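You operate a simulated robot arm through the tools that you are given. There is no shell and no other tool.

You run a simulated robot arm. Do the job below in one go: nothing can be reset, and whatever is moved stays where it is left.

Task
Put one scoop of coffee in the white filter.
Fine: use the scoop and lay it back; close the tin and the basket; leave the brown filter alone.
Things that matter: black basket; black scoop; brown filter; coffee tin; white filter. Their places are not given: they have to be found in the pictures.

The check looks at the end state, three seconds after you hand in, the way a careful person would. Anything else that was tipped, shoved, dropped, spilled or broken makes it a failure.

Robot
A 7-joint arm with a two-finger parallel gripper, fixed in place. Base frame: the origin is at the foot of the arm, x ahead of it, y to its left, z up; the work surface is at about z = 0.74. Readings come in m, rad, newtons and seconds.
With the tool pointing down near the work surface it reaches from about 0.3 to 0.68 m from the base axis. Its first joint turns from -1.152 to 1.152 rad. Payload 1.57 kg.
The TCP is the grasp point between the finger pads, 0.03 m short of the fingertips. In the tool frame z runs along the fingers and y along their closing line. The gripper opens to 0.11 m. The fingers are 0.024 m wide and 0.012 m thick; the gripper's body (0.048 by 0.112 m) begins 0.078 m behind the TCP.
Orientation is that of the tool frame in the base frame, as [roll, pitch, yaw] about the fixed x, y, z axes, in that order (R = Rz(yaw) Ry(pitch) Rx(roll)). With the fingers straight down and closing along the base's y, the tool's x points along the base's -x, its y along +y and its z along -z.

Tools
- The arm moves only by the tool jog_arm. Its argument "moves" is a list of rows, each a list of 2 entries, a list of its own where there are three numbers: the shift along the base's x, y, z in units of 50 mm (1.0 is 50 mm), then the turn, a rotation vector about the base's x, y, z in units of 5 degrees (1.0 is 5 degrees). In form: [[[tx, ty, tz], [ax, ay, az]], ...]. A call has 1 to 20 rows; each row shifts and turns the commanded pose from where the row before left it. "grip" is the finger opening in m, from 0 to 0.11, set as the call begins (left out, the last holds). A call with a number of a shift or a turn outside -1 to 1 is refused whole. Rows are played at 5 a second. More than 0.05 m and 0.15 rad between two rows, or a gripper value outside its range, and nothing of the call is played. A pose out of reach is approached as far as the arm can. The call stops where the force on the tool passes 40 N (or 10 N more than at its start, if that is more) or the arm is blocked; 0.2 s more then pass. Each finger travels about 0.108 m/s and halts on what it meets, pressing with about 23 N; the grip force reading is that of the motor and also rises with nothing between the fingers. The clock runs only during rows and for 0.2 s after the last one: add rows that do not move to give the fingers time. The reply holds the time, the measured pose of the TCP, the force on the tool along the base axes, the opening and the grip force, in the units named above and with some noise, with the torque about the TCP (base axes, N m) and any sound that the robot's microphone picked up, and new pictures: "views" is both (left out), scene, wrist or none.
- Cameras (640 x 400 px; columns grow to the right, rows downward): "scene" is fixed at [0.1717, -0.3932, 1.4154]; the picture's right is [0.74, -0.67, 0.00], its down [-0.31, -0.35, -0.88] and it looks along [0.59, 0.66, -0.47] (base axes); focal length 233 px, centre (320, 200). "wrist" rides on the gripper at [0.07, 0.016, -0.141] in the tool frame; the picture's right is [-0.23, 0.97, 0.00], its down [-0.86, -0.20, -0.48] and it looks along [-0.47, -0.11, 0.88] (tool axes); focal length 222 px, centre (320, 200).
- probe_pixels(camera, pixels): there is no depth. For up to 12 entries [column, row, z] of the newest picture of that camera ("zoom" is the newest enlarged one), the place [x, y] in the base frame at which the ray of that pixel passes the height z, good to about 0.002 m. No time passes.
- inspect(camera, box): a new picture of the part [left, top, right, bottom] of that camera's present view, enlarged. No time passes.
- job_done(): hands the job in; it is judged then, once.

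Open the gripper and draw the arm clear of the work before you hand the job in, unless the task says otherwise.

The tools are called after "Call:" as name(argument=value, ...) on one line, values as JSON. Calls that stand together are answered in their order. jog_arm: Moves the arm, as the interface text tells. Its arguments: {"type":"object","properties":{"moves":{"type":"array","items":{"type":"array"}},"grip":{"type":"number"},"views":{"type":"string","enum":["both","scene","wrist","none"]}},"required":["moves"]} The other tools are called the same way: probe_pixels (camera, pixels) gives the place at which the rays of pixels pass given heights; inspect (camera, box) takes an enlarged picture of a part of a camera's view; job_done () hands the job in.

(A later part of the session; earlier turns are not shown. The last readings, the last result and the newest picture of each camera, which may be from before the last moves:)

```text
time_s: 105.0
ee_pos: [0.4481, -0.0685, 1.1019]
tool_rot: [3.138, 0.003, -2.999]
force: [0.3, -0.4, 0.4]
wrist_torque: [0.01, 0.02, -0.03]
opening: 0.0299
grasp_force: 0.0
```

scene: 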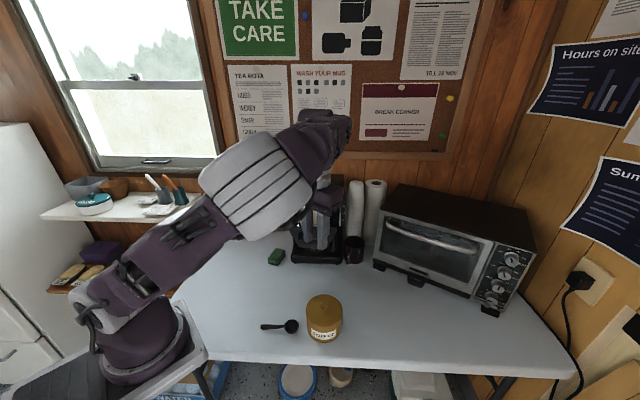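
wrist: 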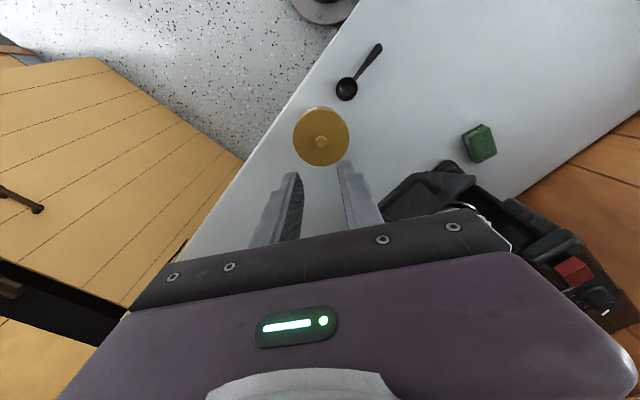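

No flags; the yaw is at d≈8°. I continue the remaining 37°.

Call:
jog_arm(moves=[[[0, 0, 0], [0, 0, 1]], [[0, 0, 0], [0, 0, 1]], [[0, 0, 0], [0, 0, 1]], [[0, 0, 0], [0, 0, 1]], [[0, 0, 0], [0, 0, 1]], [[0, 0, 0], [0, 0, 1]], [[0, 0, 0], [0, 0, 1]], [[0, 0, 0], [0, 0, 0.5]], [[0, 0, 0], [0, 0, 0]]], views="both")

Call:
inspect(camera="wrist", box=[230, 70, 450, 250])

```text
time_s: 107.0
ee_pos: [0.4356, -0.0566, 1.095]
tool_rot: [3.14, 0.004, -2.347]
force: [-0.2, -0.4, -0.5]
wrist_torque: [-0.02, 0.02, 0.02]
opening: 0.03
grasp_force: 0.0
out of reach, approached as far as the arm can: row 7, 8
```

scene: 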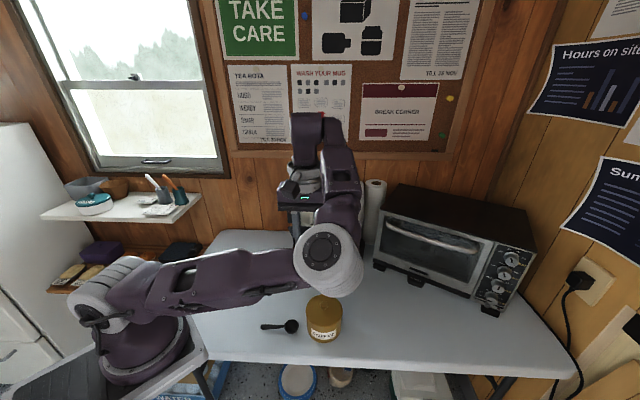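
wrist: 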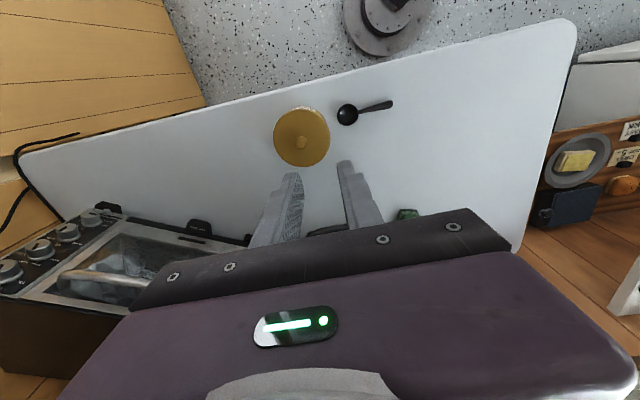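

```text
2.22 times, centred on (340, 160) of wrist
```

zoom: 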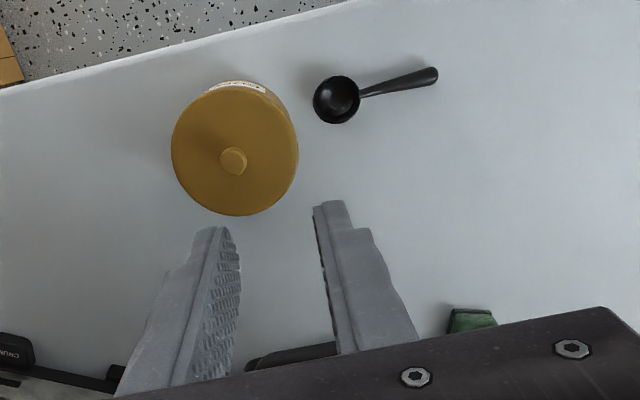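

The last rows dropped the elbow low over the tin, so I immediately unwind that yaw (reverse direction) to bring the elbow back up, and will push with a different finger face instead.

Call:
jog_arm(moves=[[[0, 0, 0.05], [0, 0, -0.7]], [[0, 0, 0.05], [0, 0, -0.7]], [[0, 0, 0.05], [0, 0, -0.7]], [[0, 0, 0.05], [0, 0, -0.7]], [[0, 0, 0], [0, 0, 0]]], views="scene")

```text
time_s: 108.2
ee_pos: [0.4375, -0.0551, 1.105]
tool_rot: [3.14, 0.004, -2.59]
force: [0.8, 0.3, -0.2]
wrist_torque: [0.0, 0.01, 0.03]
opening: 0.03
grasp_force: 0.0
```

scene: 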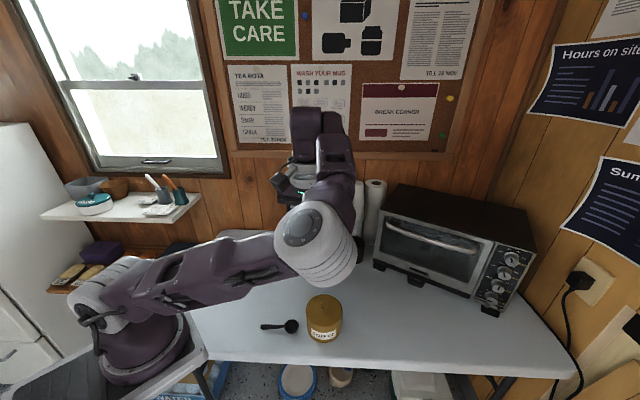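

The elbow is rising again. I continue unwinding the yaw.

Call:
jog_arm(moves=[[[0, 0, 0.05], [0, 0, -0.8]], [[0, 0, 0.05], [0, 0, -0.8]], [[0, 0, 0.05], [0, 0, -0.8]], [[0, 0, 0.05], [0, 0, -0.8]], [[0, 0, 0], [0, 0, -0.8]], [[0, 0, 0], [0, 0, -0.8]], [[0, 0, 0], [0, 0, -0.8]], [[0, 0, 0], [0, 0, -0.8]], [[0, 0, 0], [0, 0, 0]]], views="scene")

```text
time_s: 110.2
ee_pos: [0.4357, -0.0554, 1.1163]
tool_rot: [3.14, 0.002, 3.134]
force: [0.1, -0.4, -0.4]
wrist_torque: [0.04, -0.01, -0.01]
opening: 0.0299
grasp_force: 0.1
```

scene: 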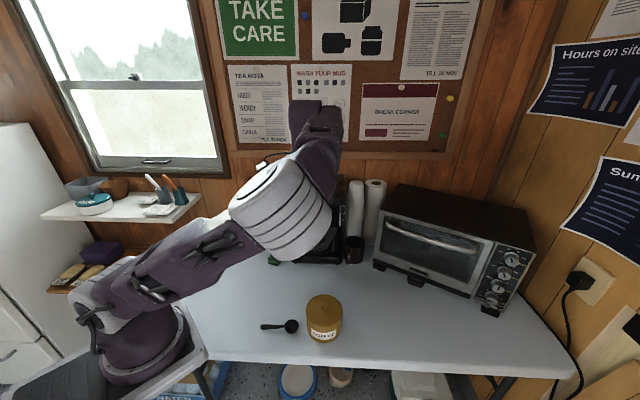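

Elbow keeps rising. I continue unwinding to about d=-45°, the orientation I will use for the push.

Call:
jog_arm(moves=[[[0, 0, 0.05], [0, 0, -0.9]], [[0, 0, 0.05], [0, 0, -0.9]], [[0, 0, 0.05], [0, 0, -0.9]], [[0, 0, 0.05], [0, 0, -0.9]], [[0, 0, 0.05], [0, 0, -0.9]], [[0, 0, 0.05], [0, 0, -0.9]], [[0, 0, 0], [0, 0, -0.9]], [[0, 0, 0], [0, 0, -0.9]], [[0, 0, 0], [0, 0, -0.9]], [[0, 0, 0], [0, 0, -0.9]], [[0, 0, 0], [0, 0, 0]]], views="both")

```text
time_s: 112.6
ee_pos: [0.4358, -0.0558, 1.1316]
tool_rot: [3.14, 0.004, 2.35]
force: [-0.1, -0.6, 0.3]
wrist_torque: [0.0, 0.0, 0.04]
opening: 0.0302
grasp_force: 0.1
```

scene: 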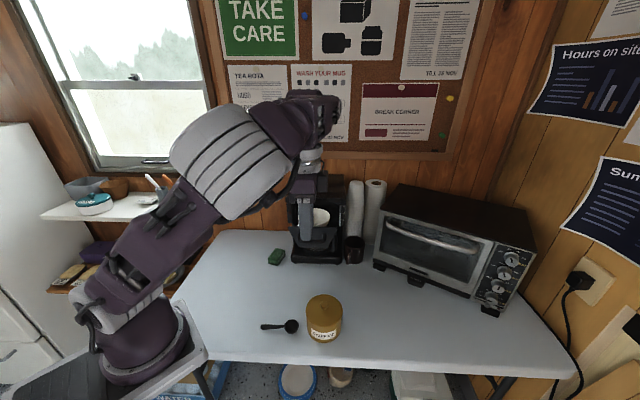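
wrist: 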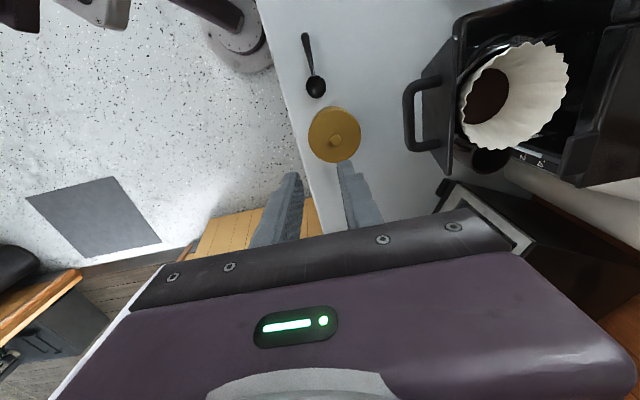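

Posture is good again and the wrist sees the basket with coffee in the white filter. I zoom in and probe the handle bar and panel for the push.

Call:
inspect(camera="wrist", box=[390, 10, 630, 210])

Call:
probe_pixels(camera="wrist", pixels=[[404, 92, 1.0], [404, 142, 1.0], [404, 117, 1.0], [455, 70, 1.017], [450, 172, 1.017], [480, 90, 1.035], [567, 75, 1.035], [520, 45, 1.035], [520, 130, 1.035], [612, 20, 1.06], [567, 180, 1.06]])

Call:
probe_pixels(camera="scene", pixels=[[312.4, 241.3, 1.0], [312.4, 241.3, 0.99], [299, 240.5, 1.0], [326, 242.2, 1.0]])

```text
2.00 times, centred on (510, 110) of wrist
```

zoom: 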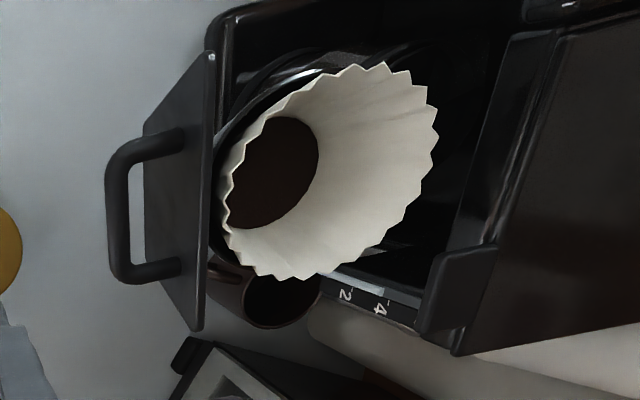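

```text
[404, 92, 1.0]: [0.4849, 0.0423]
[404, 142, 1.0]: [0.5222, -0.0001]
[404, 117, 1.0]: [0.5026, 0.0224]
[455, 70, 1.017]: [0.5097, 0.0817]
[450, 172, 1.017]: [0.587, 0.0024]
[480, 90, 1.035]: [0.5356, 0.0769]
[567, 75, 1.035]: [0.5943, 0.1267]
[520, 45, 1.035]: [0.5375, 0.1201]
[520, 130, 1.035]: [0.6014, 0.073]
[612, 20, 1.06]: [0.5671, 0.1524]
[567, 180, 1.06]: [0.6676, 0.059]
```

```text
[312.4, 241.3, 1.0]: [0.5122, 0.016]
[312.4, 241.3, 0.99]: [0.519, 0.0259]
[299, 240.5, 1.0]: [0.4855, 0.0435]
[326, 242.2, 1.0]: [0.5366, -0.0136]
```

Coffee sits in the white filter. The bar's centre line and the push direction (≈45°) align with my tool's y axis. I close the fingers, go to the start point (0.479,-0.012) and descend to z≈1.005, about 2 cm in front of the bar.

Call:
jog_arm(moves=[[[0.43, 0.44, 0], [0, 0, 0]], [[0.43, 0.44, -0.2], [0, 0, 0]], [[0, 0, -0.7], [0, 0, 0]], [[0, 0, -0.8], [0, 0, 0]], [[0, 0, -0.8], [0, 0, 0]], [[0, 0, 0], [0, 0, 0]]], grip=0.0, views="both")

Call:
inspect(camera="scene", box=[270, 190, 370, 270])

Call:
inspect(camera="wrist", box=[260, 60, 480, 240])

```text
time_s: 114.0
ee_pos: [0.481, -0.0136, 1.0057]
tool_rot: [3.139, 0.003, 2.349]
force: [0.2, 0.1, -0.1]
wrist_torque: [0.0, 0.04, -0.02]
opening: 0.0001
grasp_force: 21.2
```

scene: 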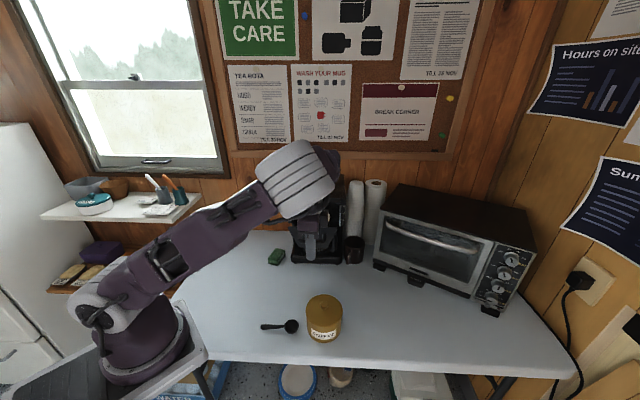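
wrist: 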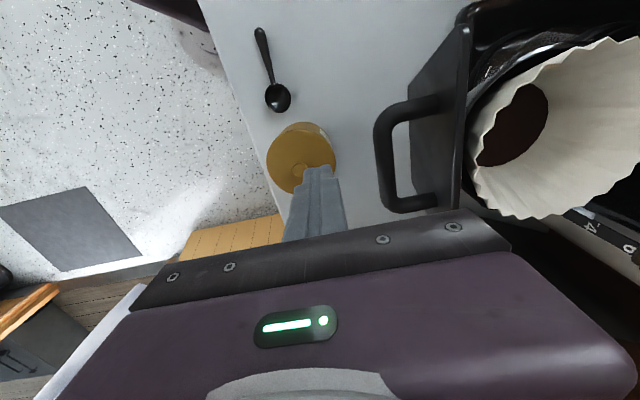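

```text
5.00 times, centred on (320, 230) of scene
```

zoom: 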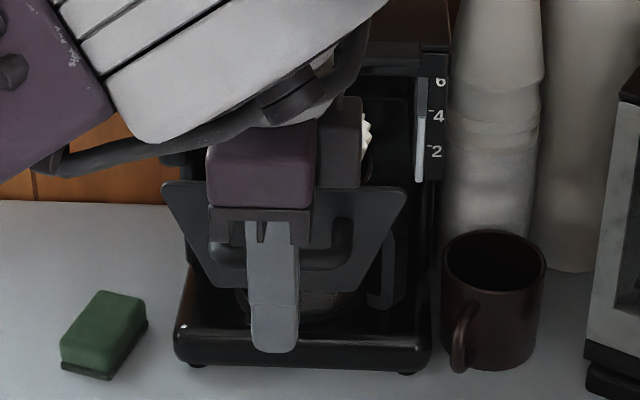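

```text
2.22 times, centred on (370, 150) of wrist
```

zoom: 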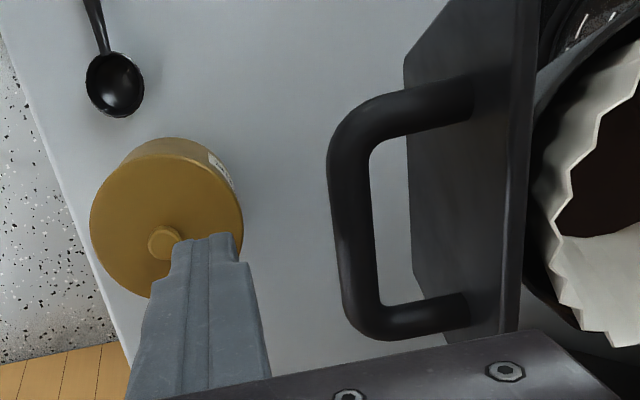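

The finger stands in front of the bar's middle. I cross-check the bar's height and position from this closer view.

Call:
probe_pixels(camera="wrist", pixels=[[382.6, 159, 1.0], [382.6, 159, 0.98], [376, 159, 1.0], [380, 122, 1.0], [388, 190, 1.0], [380, 122, 0.98], [388, 190, 0.98]])

Call:
probe_pixels(camera="scene", pixels=[[312, 241.8, 1.0], [312, 241.8, 0.98]])

```text
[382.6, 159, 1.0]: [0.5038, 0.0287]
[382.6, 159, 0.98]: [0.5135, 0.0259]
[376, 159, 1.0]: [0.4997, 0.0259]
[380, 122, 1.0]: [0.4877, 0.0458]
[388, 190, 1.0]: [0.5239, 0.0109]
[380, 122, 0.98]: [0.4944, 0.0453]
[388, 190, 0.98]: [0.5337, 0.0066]
```

```text
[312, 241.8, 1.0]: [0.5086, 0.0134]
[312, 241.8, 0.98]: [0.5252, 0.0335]
```

The bar is near (0.514,0.027,0.987). I lower 1 cm and advance toward it along 45°, then push in small steps reading the force.

Call:
jog_arm(moves=[[[0, 0, -0.2], [0, 0, 0]], [[0.14, 0.14, 0], [0, 0, 0]], [[0.14, 0.14, 0], [0, 0, 0]], [[0.07, 0.07, 0], [0, 0, 0]], [[0.07, 0.07, 0], [0, 0, 0]], [[0, 0, 0], [0, 0, 0]]], views="both")

Call:
inspect(camera="wrist", box=[260, 60, 480, 240])

Call:
inspect(camera="scene", box=[270, 190, 370, 270])

```text
time_s: 115.4
ee_pos: [0.5027, 0.0075, 0.9953]
tool_rot: [3.139, 0.004, 2.35]
force: [-0.2, 0.1, 1.0]
wrist_torque: [-0.02, -0.02, -0.02]
opening: 0.0
grasp_force: 21.4
```

scene: 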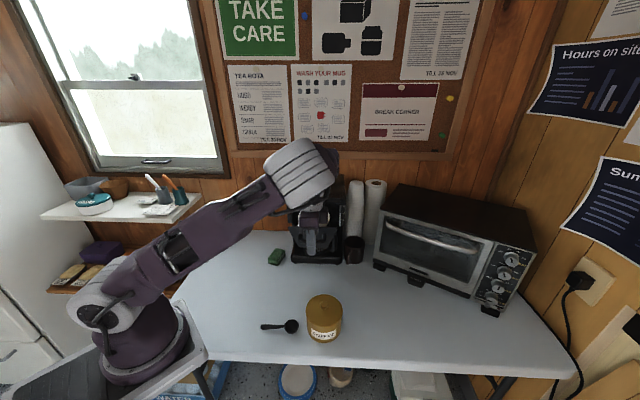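
wrist: 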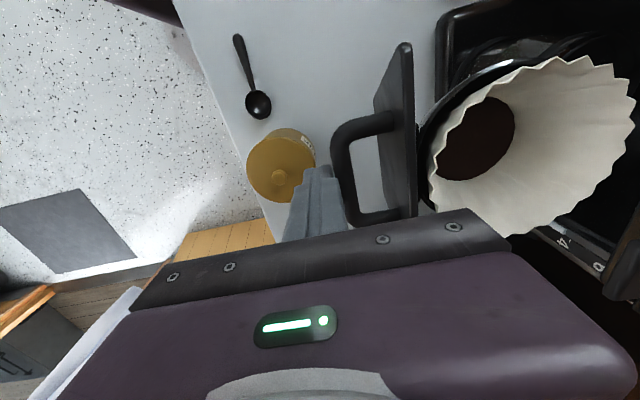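

```text
2.22 times, centred on (370, 150) of wrist
```

zoom: 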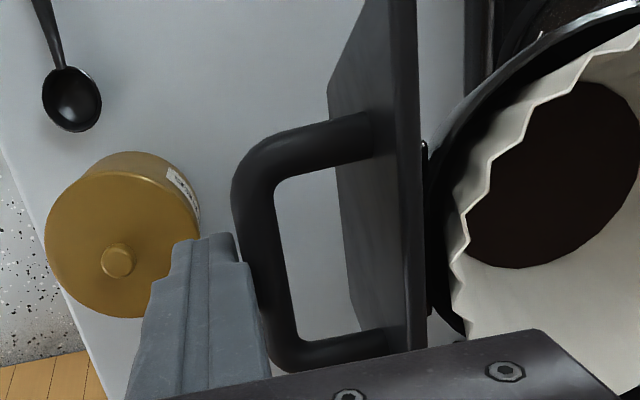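

```text
5.00 times, centred on (320, 230) of scene
```

zoom: 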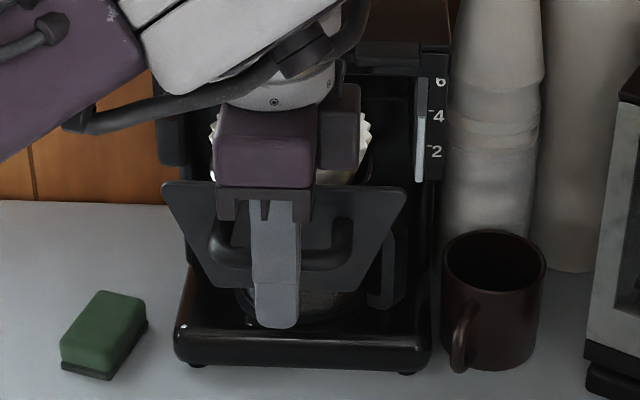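

The finger is almost touching the bar, centred on it. I push on 10 mm in small steps.

Call:
jog_arm(moves=[[[0.05, 0.05, 0], [0, 0, 0]], [[0.05, 0.05, 0], [0, 0, 0]], [[0.05, 0.05, 0], [0, 0, 0]], [[0, 0, 0], [0, 0, 0]]], views="wrist")

Call:
inspect(camera="wrist", box=[260, 60, 480, 240])

```text
time_s: 116.4
ee_pos: [0.5072, 0.0175, 0.9954]
tool_rot: [3.139, 0.004, 2.349]
force: [-0.6, -1.7, -1.6]
wrist_torque: [-0.02, -0.02, 0.0]
opening: 0.0
grasp_force: 21.4
```

wrist: 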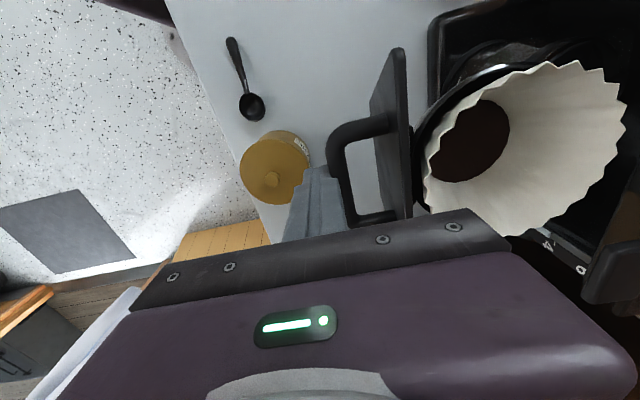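

```text
2.22 times, centred on (370, 150) of wrist
```

zoom: 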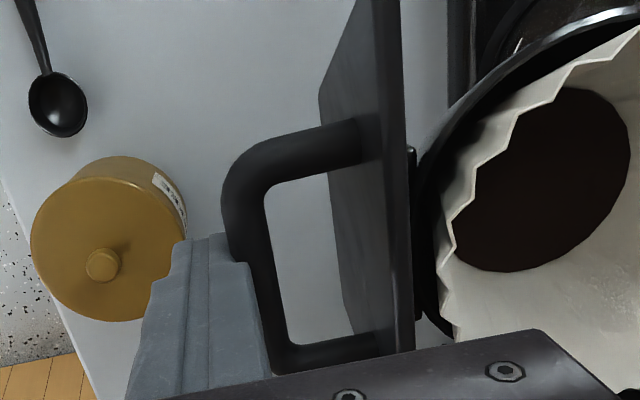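

Contact with the bar (≈2 N). I push a further 20 mm and check that the basket slides.

Call:
jog_arm(moves=[[[0.07, 0.07, 0], [0, 0, 0]], [[0.07, 0.07, 0], [0, 0, 0]], [[0.07, 0.07, 0], [0, 0, 0]], [[0.07, 0.07, 0], [0, 0, 0]], [[0, 0, 0], [0, 0, 0]]], views="both")

Call:
inspect(camera="scene", box=[270, 180, 370, 260])

Call:
inspect(camera="wrist", box=[260, 40, 500, 240])

```text
time_s: 117.6
ee_pos: [0.5238, 0.0316, 0.9948]
tool_rot: [3.141, 0.005, 2.35]
force: [-0.1, -0.6, -1.0]
wrist_torque: [0.02, -0.02, -0.02]
opening: 0.0
grasp_force: 21.3
```

scene: 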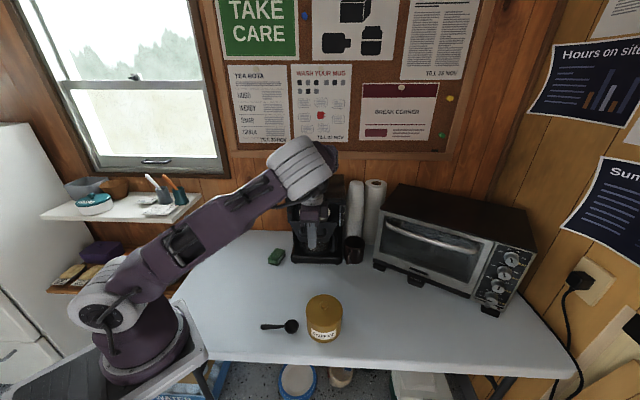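
wrist: 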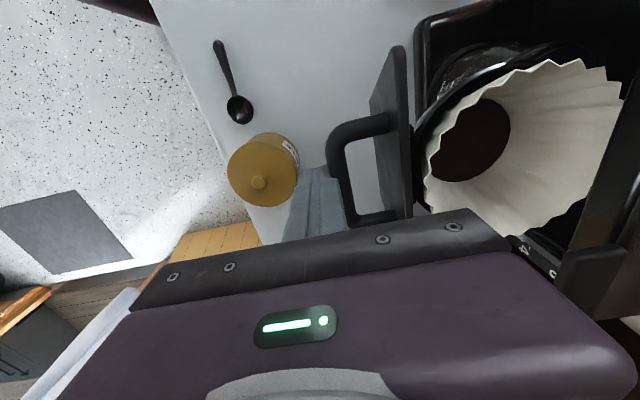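

```text
5.00 times, centred on (320, 220) of scene
```

zoom: 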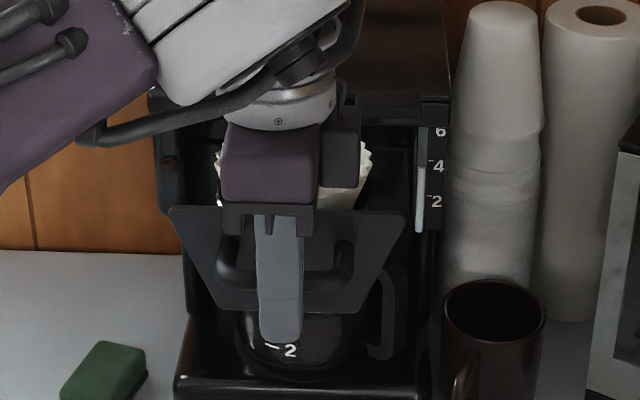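

```text
2.00 times, centred on (380, 140) of wrist
```

zoom: 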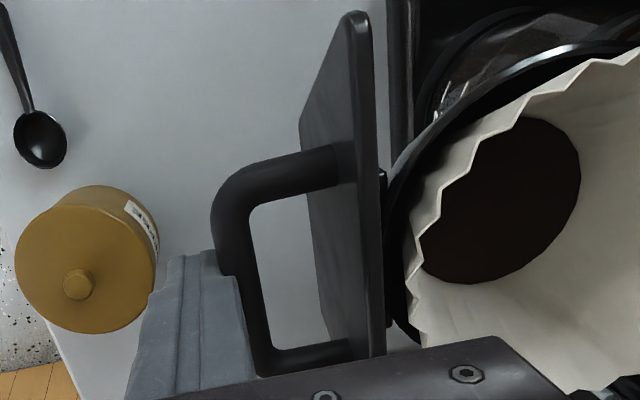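

The basket slides smoothly with the finger at low force. Pushing another 20 mm.

Call:
jog_arm(moves=[[[0.07, 0.07, 0], [0, 0, 0]], [[0.07, 0.07, 0], [0, 0, 0]], [[0.07, 0.07, 0], [0, 0, 0]], [[0.07, 0.07, 0], [0, 0, 0]], [[0, 0, 0], [0, 0, 0]]], views="both")

Call:
inspect(camera="scene", box=[270, 180, 370, 260])

Call:
inspect(camera="wrist", box=[400, 40, 640, 240])

```text
time_s: 118.8
ee_pos: [0.5372, 0.0462, 0.9951]
tool_rot: [3.14, 0.004, 2.35]
force: [0.0, -0.2, 0.7]
wrist_torque: [0.02, 0.02, 0.02]
opening: 0.0002
grasp_force: 21.4
```

scene: 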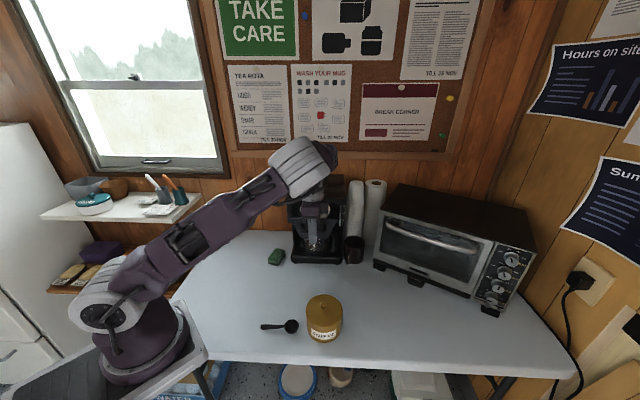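
wrist: 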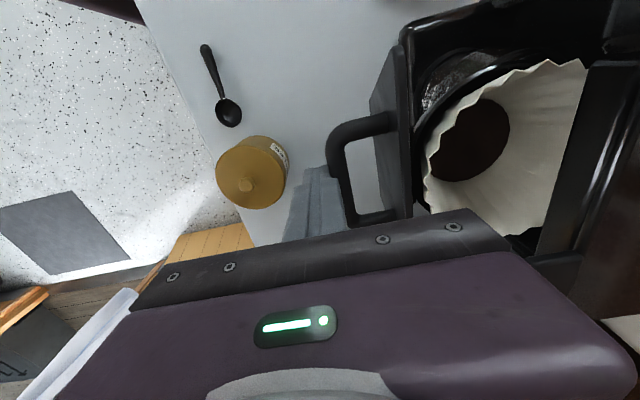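

```text
5.00 times, centred on (320, 220) of scene
```

zoom: 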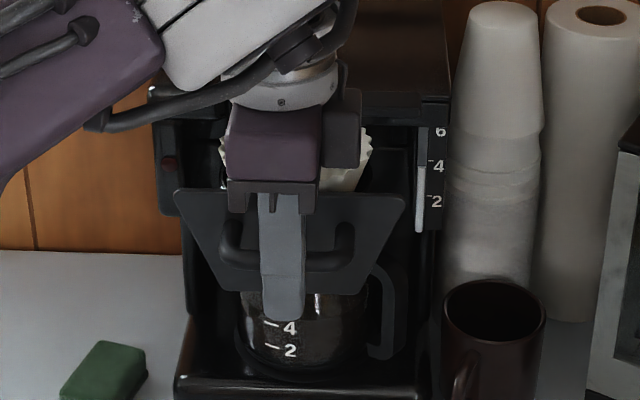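

```text
2.00 times, centred on (520, 140) of wrist
```

zoom: 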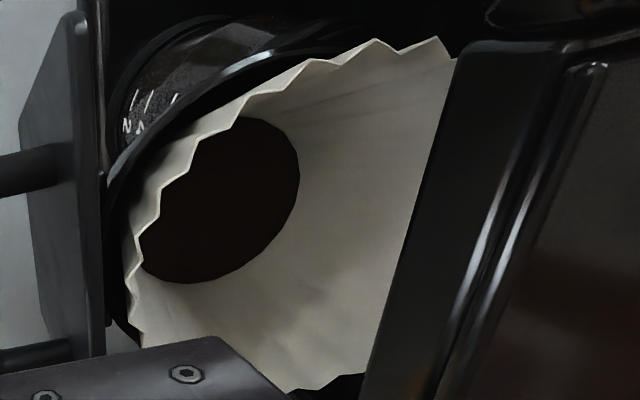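

The filter slides under the top as it should. Another 20 mm of push.

Call:
jog_arm(moves=[[[0.07, 0.07, 0], [0, 0, 0]], [[0.07, 0.07, 0], [0, 0, 0]], [[0.07, 0.07, 0], [0, 0, 0]], [[0.07, 0.07, 0], [0, 0, 0]], [[0, 0, 0], [0, 0, 0]]], views="both")

Call:
inspect(camera="scene", box=[270, 180, 370, 260])

Call:
inspect(camera="wrist", box=[300, 0, 540, 220])

```text
time_s: 120.0
ee_pos: [0.5512, 0.0592, 0.9957]
tool_rot: [3.138, 0.003, 2.348]
force: [-0.3, 0.3, 0.1]
wrist_torque: [0.0, 0.02, 0.02]
opening: 0.0004
grasp_force: 20.5
```

scene: 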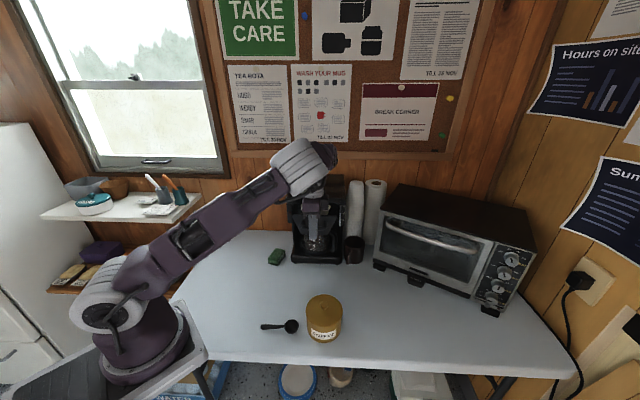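
wrist: 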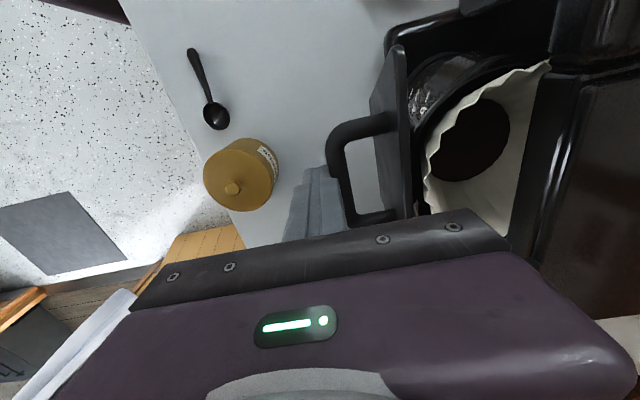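

```text
5.00 times, centred on (320, 220) of scene
```

zoom: 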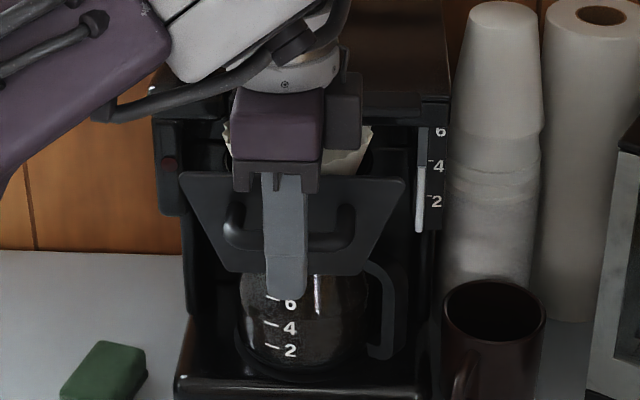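

```text
1.82 times, centred on (420, 110) of wrist
```

zoom: 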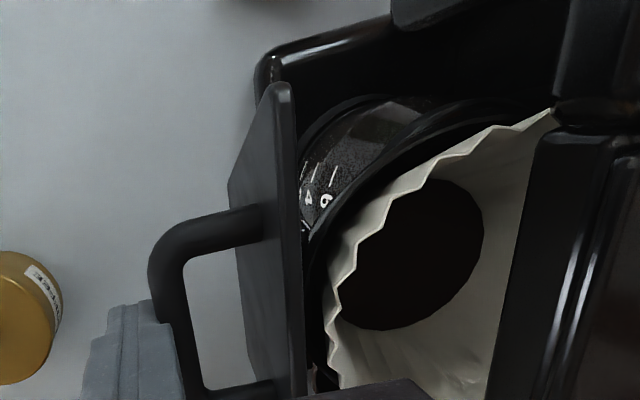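

About 35 mm of travel remains. To keep the gripper body clear of the machine's top I lean the tool back 15° (fingertips toward the machine) and keep pushing in small steps.

Call:
jog_arm(moves=[[[0, 0, 0.04], [0.53, -0.53, 0]], [[0, 0, 0.04], [0.53, -0.53, 0]], [[0, 0, 0.04], [0.53, -0.53, 0]], [[0, 0, 0], [0.53, -0.53, 0]], [[0.07, 0.07, 0], [0, 0, 0]], [[0.07, 0.07, 0], [0, 0, 0]], [[0, 0, 0], [0, 0, 0]]], views="both")

Call:
inspect(camera="scene", box=[270, 180, 370, 260])

Call:
inspect(camera="wrist", box=[300, 0, 540, 220])

```text
time_s: 121.6
ee_pos: [0.5583, 0.0657, 1.0007]
tool_rot: [2.877, 0.002, 2.349]
force: [-0.1, 0.5, 0.0]
wrist_torque: [-0.01, -0.01, -0.06]
opening: 0.0
grasp_force: 20.8
```

scene: 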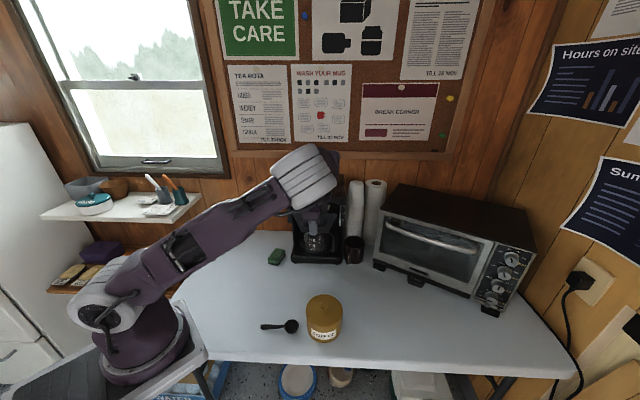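
wrist: 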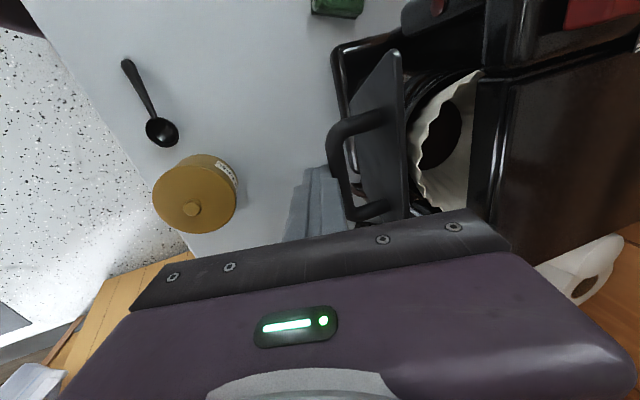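

```text
5.00 times, centred on (320, 220) of scene
```

zoom: 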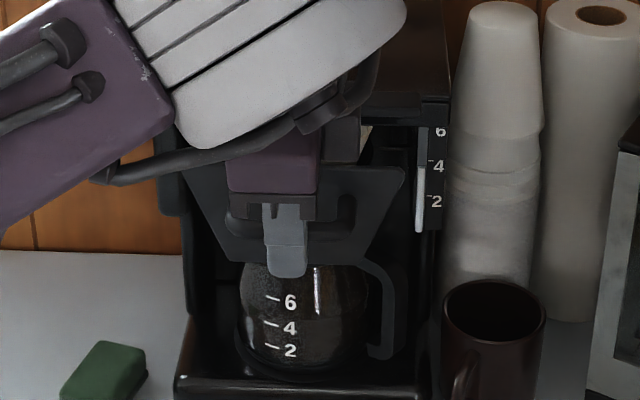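

```text
1.82 times, centred on (420, 110) of wrist
```

zoom: 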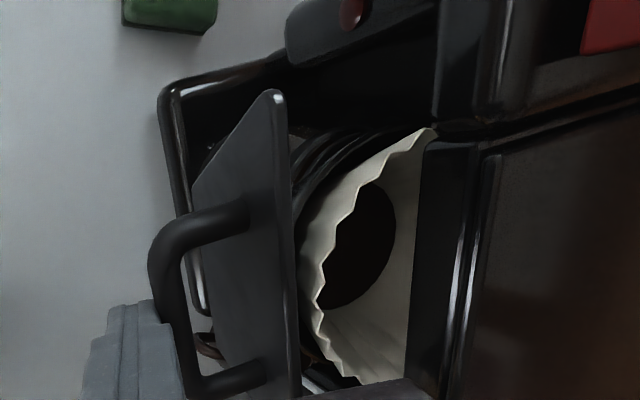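

Going well: about 25 mm left. Pushing on in 5 mm rows, watching for the end stop.

Call:
jog_arm(moves=[[[0.07, 0.07, 0], [0, 0, 0]], [[0.07, 0.07, 0], [0, 0, 0]], [[0.07, 0.07, 0], [0, 0, 0]], [[0, 0, 0], [0, 0, 0]]], views="both")

Call:
inspect(camera="scene", box=[270, 180, 370, 260])

Call:
inspect(camera="wrist", box=[300, 0, 540, 220])

```text
time_s: 122.6
ee_pos: [0.5667, 0.0755, 1.0013]
tool_rot: [2.878, 0.002, 2.35]
force: [-1.3, -0.4, -0.4]
wrist_torque: [0.0, -0.02, 0.02]
opening: 0.0
grasp_force: 21.0
```

scene: 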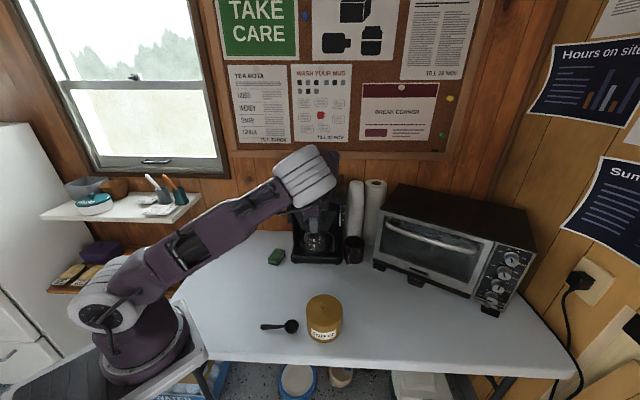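
wrist: 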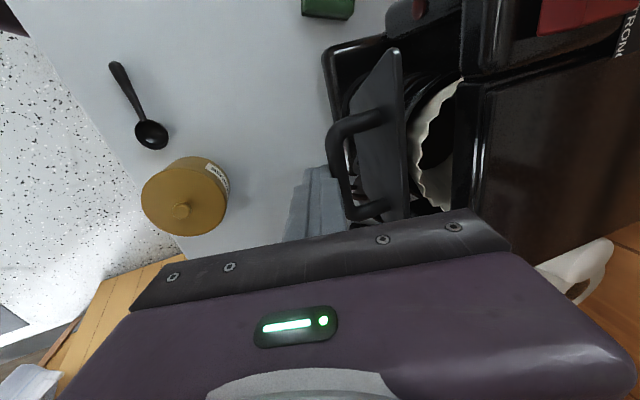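

```text
5.00 times, centred on (320, 220) of scene
```

zoom: 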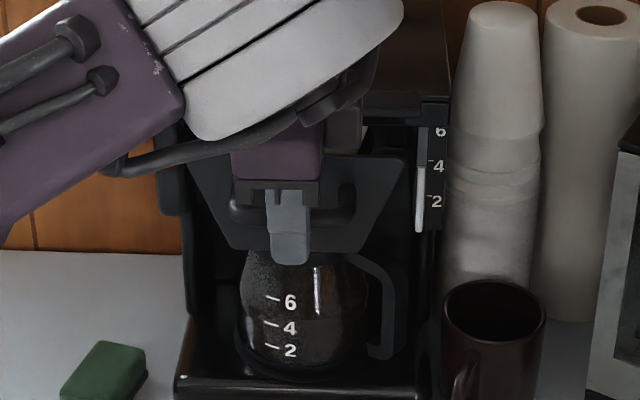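

```text
1.82 times, centred on (420, 110) of wrist
```

zoom: 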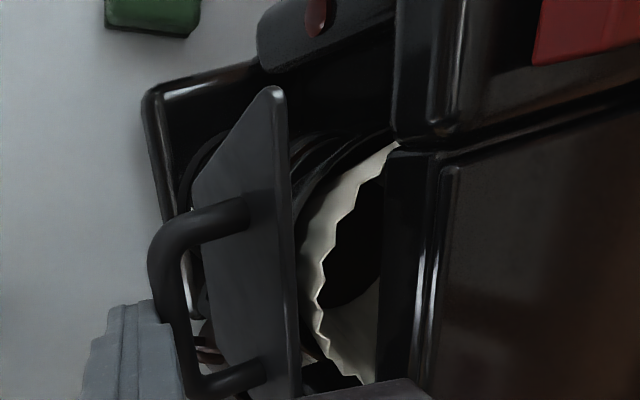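

Roughly 30 mm still visible between panel and front. Continuing in 5 mm rows.

Call:
jog_arm(moves=[[[0.07, 0.07, 0], [0, 0, 0]], [[0.07, 0.07, 0], [0, 0, 0]], [[0.07, 0.07, 0], [0, 0, 0]], [[0, 0, 0], [0, 0, 0]]], views="both")

Call:
inspect(camera="scene", box=[270, 180, 370, 260])

Call:
inspect(camera="wrist", box=[300, 0, 540, 220])

```text
time_s: 123.6
ee_pos: [0.5767, 0.0874, 1.0016]
tool_rot: [2.877, 0.004, 2.349]
force: [-0.1, -0.1, 0.1]
wrist_torque: [0.02, -0.01, 0.02]
opening: 0.0001
grasp_force: 21.8
```

scene: 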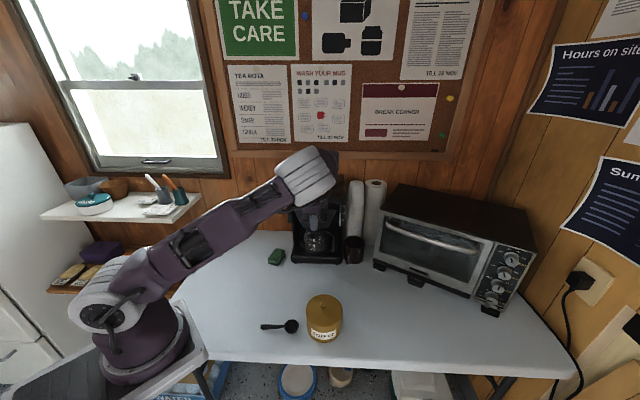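
wrist: 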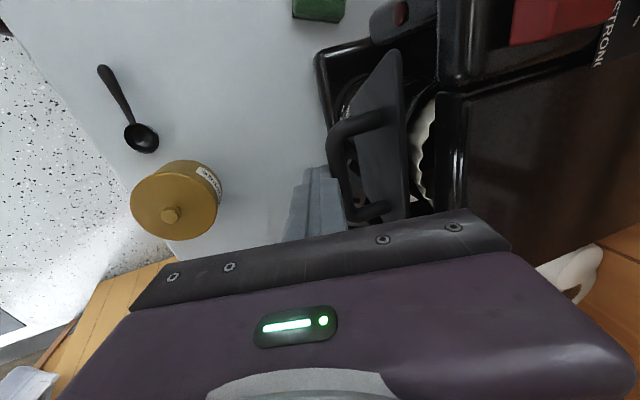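

```text
5.00 times, centred on (320, 220) of scene
```

zoom: 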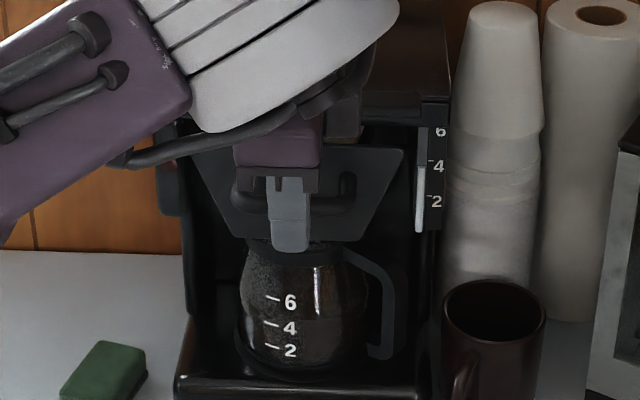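

```text
1.82 times, centred on (420, 110) of wrist
```

zoom: 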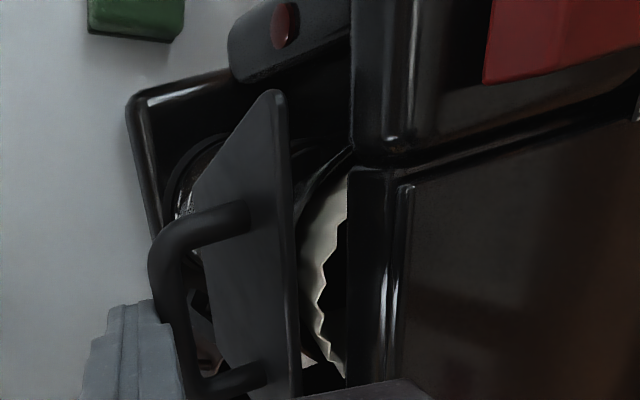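

About 20 mm left. Continuing with 10 mm and monitoring.

Call:
jog_arm(moves=[[[0.07, 0.07, 0], [0, 0, 0]], [[0.07, 0.07, 0], [0, 0, 0]], [[0, 0, 0], [0, 0, 0]]], views="wrist")

Call:
inspect(camera="wrist", box=[300, 0, 540, 220])

Call:
jog_arm(moves=[[[0.06, 0.06, 0], [0, 0, 0]], [[0, 0, 0], [0, 0, 0]]], views="both")

Call:
inspect(camera="wrist", box=[300, 0, 540, 220])

Call:
inspect(camera="scene", box=[270, 180, 370, 260])

```text
time_s: 124.4
ee_pos: [0.5837, 0.0946, 1.0016]
tool_rot: [2.879, 0.002, 2.349]
force: [-0.7, -0.2, -0.9]
wrist_torque: [-0.02, 0.01, 0.0]
opening: 0.0
grasp_force: 21.2
```

wrist: 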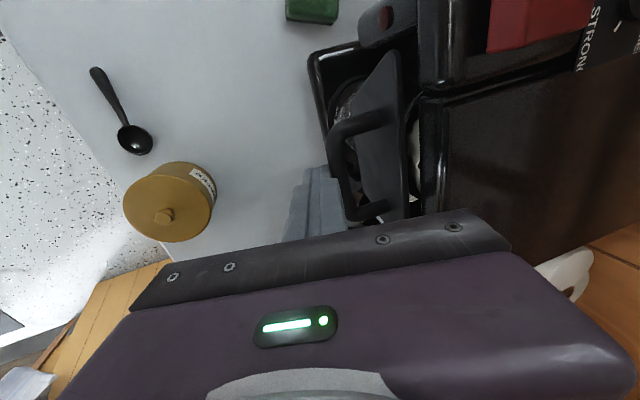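

```text
1.82 times, centred on (420, 110) of wrist
```

zoom: 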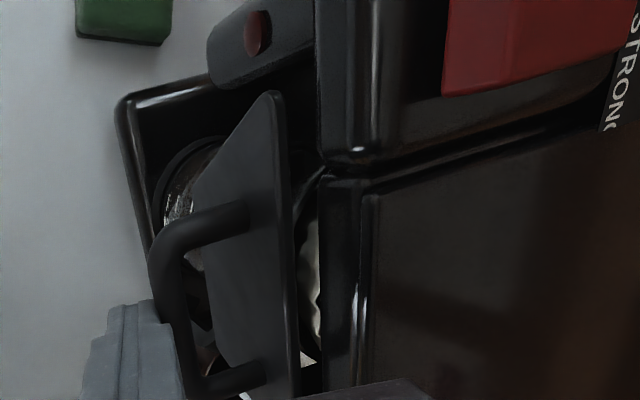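

```text
time_s: 125.0
ee_pos: [0.588, 0.0973, 1.0032]
tool_rot: [2.878, 0.003, 2.35]
force: [0.1, 0.6, 0.0]
wrist_torque: [0.01, -0.01, 0.01]
opening: 0.0
grasp_force: 21.0
```

scene: 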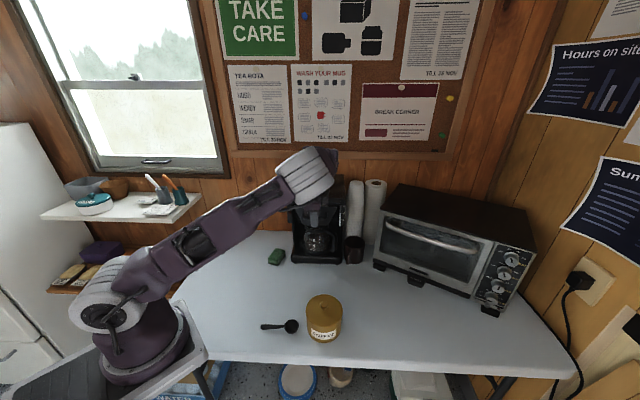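
wrist: 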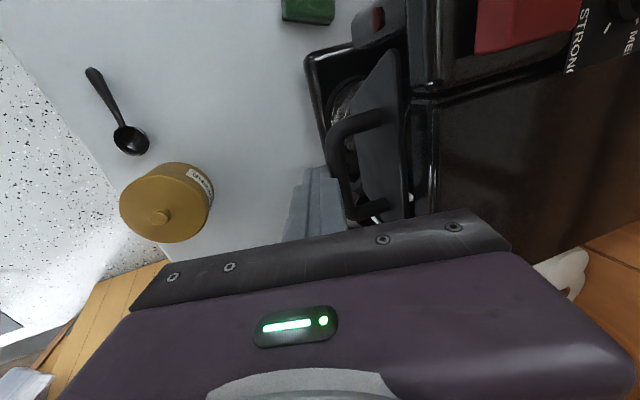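

```text
1.82 times, centred on (420, 110) of wrist
```

zoom: 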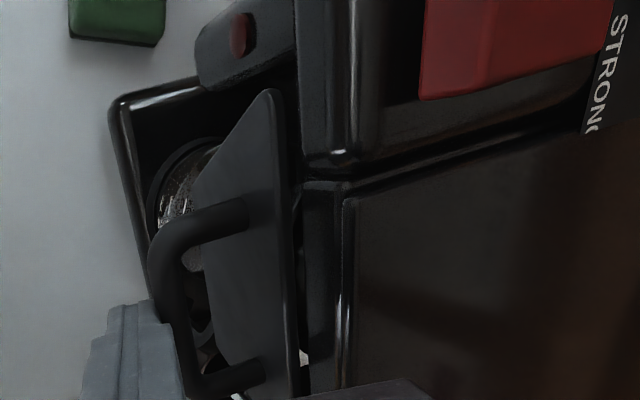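

```text
5.00 times, centred on (320, 220) of scene
```

zoom: 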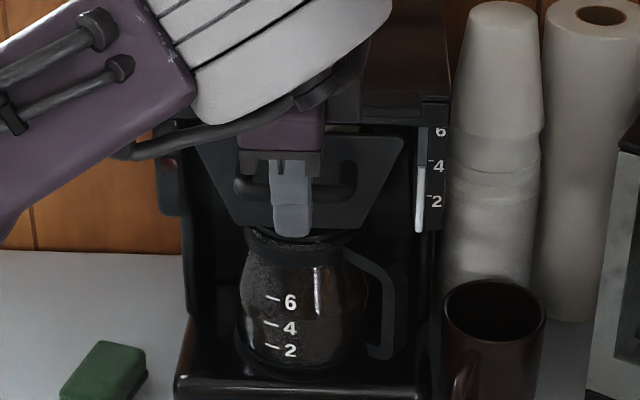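

The filter is now inside and the panel is almost at the front. I push on 4 mm at a time until the end stop is felt.

Call:
jog_arm(moves=[[[0.05, 0.05, 0], [0, 0, 0]], [[0, 0, 0], [0, 0, 0]]], views="none")

Call:
jog_arm(moves=[[[0.05, 0.05, 0], [0, 0, 0]], [[0, 0, 0], [0, 0, 0]]], views="both")

Call:
inspect(camera="wrist", box=[300, 0, 540, 220])

Call:
inspect(camera="scene", box=[270, 180, 370, 260])

```text
time_s: 125.6
ee_pos: [0.5907, 0.1005, 1.0019]
tool_rot: [2.878, 0.002, 2.348]
force: [0.0, -0.1, 0.2]
wrist_torque: [-0.02, -0.04, 0.02]
opening: 0.0
grasp_force: 22.0
```

```text
time_s: 126.2
ee_pos: [0.5931, 0.1009, 1.0029]
tool_rot: [2.878, 0.002, 2.35]
force: [0.5, -0.4, -0.8]
wrist_torque: [-0.01, 0.0, 0.0]
opening: 0.0001
grasp_force: 21.5
```

scene: 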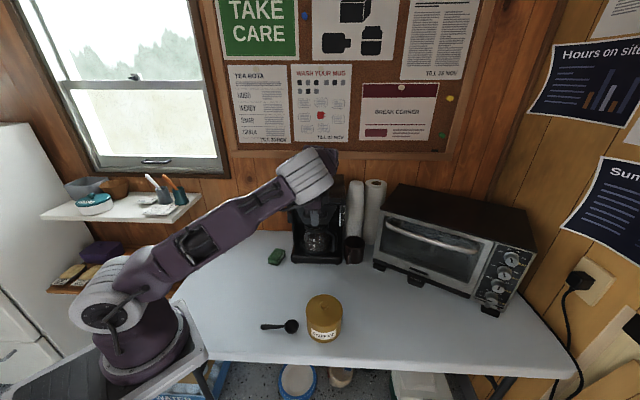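
wrist: 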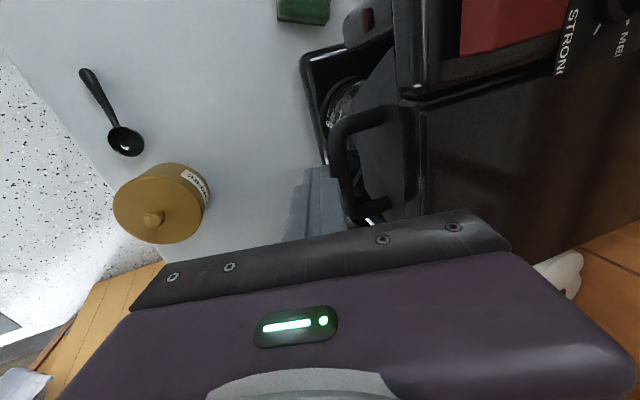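

```text
1.82 times, centred on (420, 110) of wrist
```

zoom: 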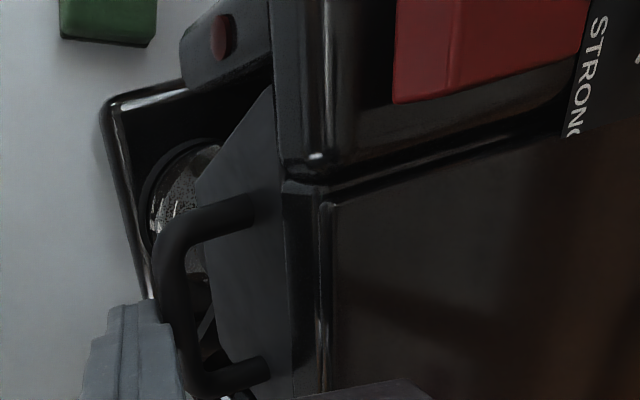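

```text
5.00 times, centred on (320, 220) of scene
```

zoom: 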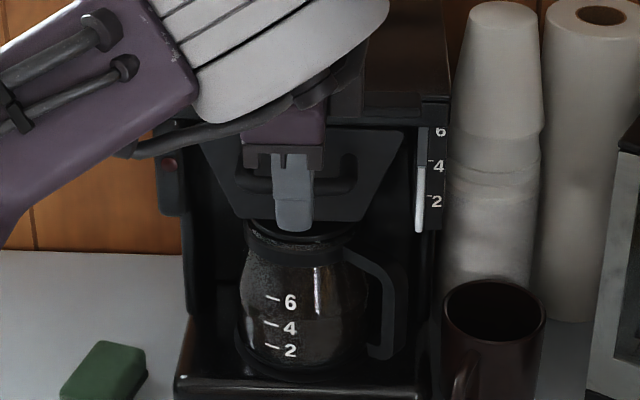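

The panel is level with the machine front and there is still no resistance. I keep pushing gently 3–4 mm at a time until the stop.

Call:
jog_arm(moves=[[[0.05, 0.05, 0], [0, 0, 0]], [[0, 0, 0], [0, 0, 0]]], views="none")

Call:
jog_arm(moves=[[[0.05, 0.05, 0], [0, 0, 0]], [[0, 0, 0], [0, 0, 0]]], views="both")

Call:
inspect(camera="wrist", box=[300, 0, 540, 220])

Call:
inspect(camera="scene", box=[270, 180, 370, 260])

```text
time_s: 126.8
ee_pos: [0.5951, 0.1037, 1.001]
tool_rot: [2.88, 0.001, 2.35]
force: [-13.2, -10.4, 5.3]
wrist_torque: [0.01, 0.15, 0.22]
opening: 0.0
grasp_force: 21.5
```

```text
time_s: 127.2
ee_pos: [0.5967, 0.1036, 1.0018]
tool_rot: [2.891, 0.002, 2.349]
force: [-9.0, -7.1, 4.6]
wrist_torque: [-0.01, 0.09, 0.14]
opening: 0.0
grasp_force: 21.4
stopped in row 2: the force on the tool passed its limit at 43 N (the readings are from after the stop); the commanded pose is now the measured one
```

scene: 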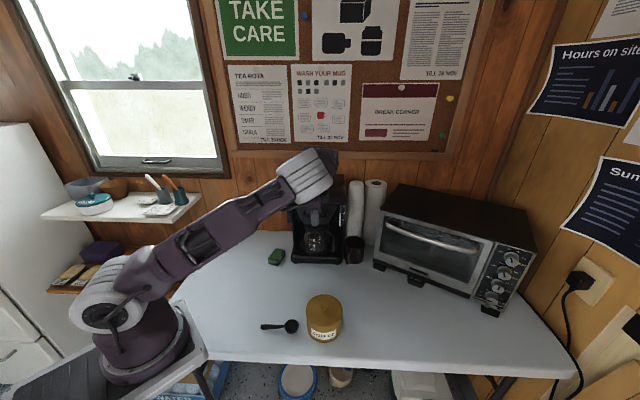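
wrist: 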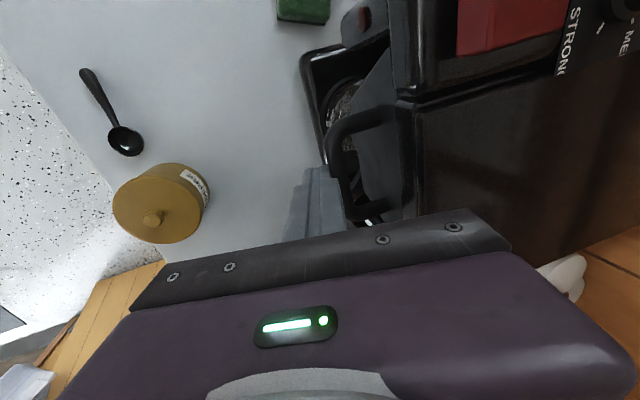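

```text
1.82 times, centred on (420, 110) of wrist
```

zoom: 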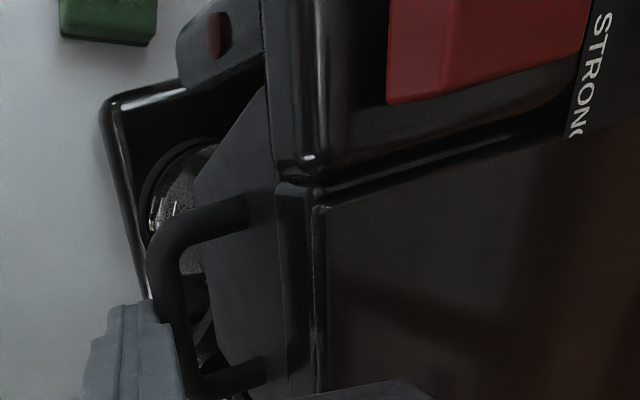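

```text
5.00 times, centred on (320, 220) of scene
```

zoom: 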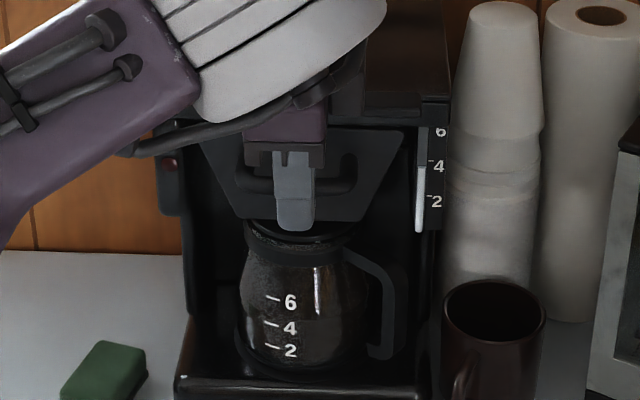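

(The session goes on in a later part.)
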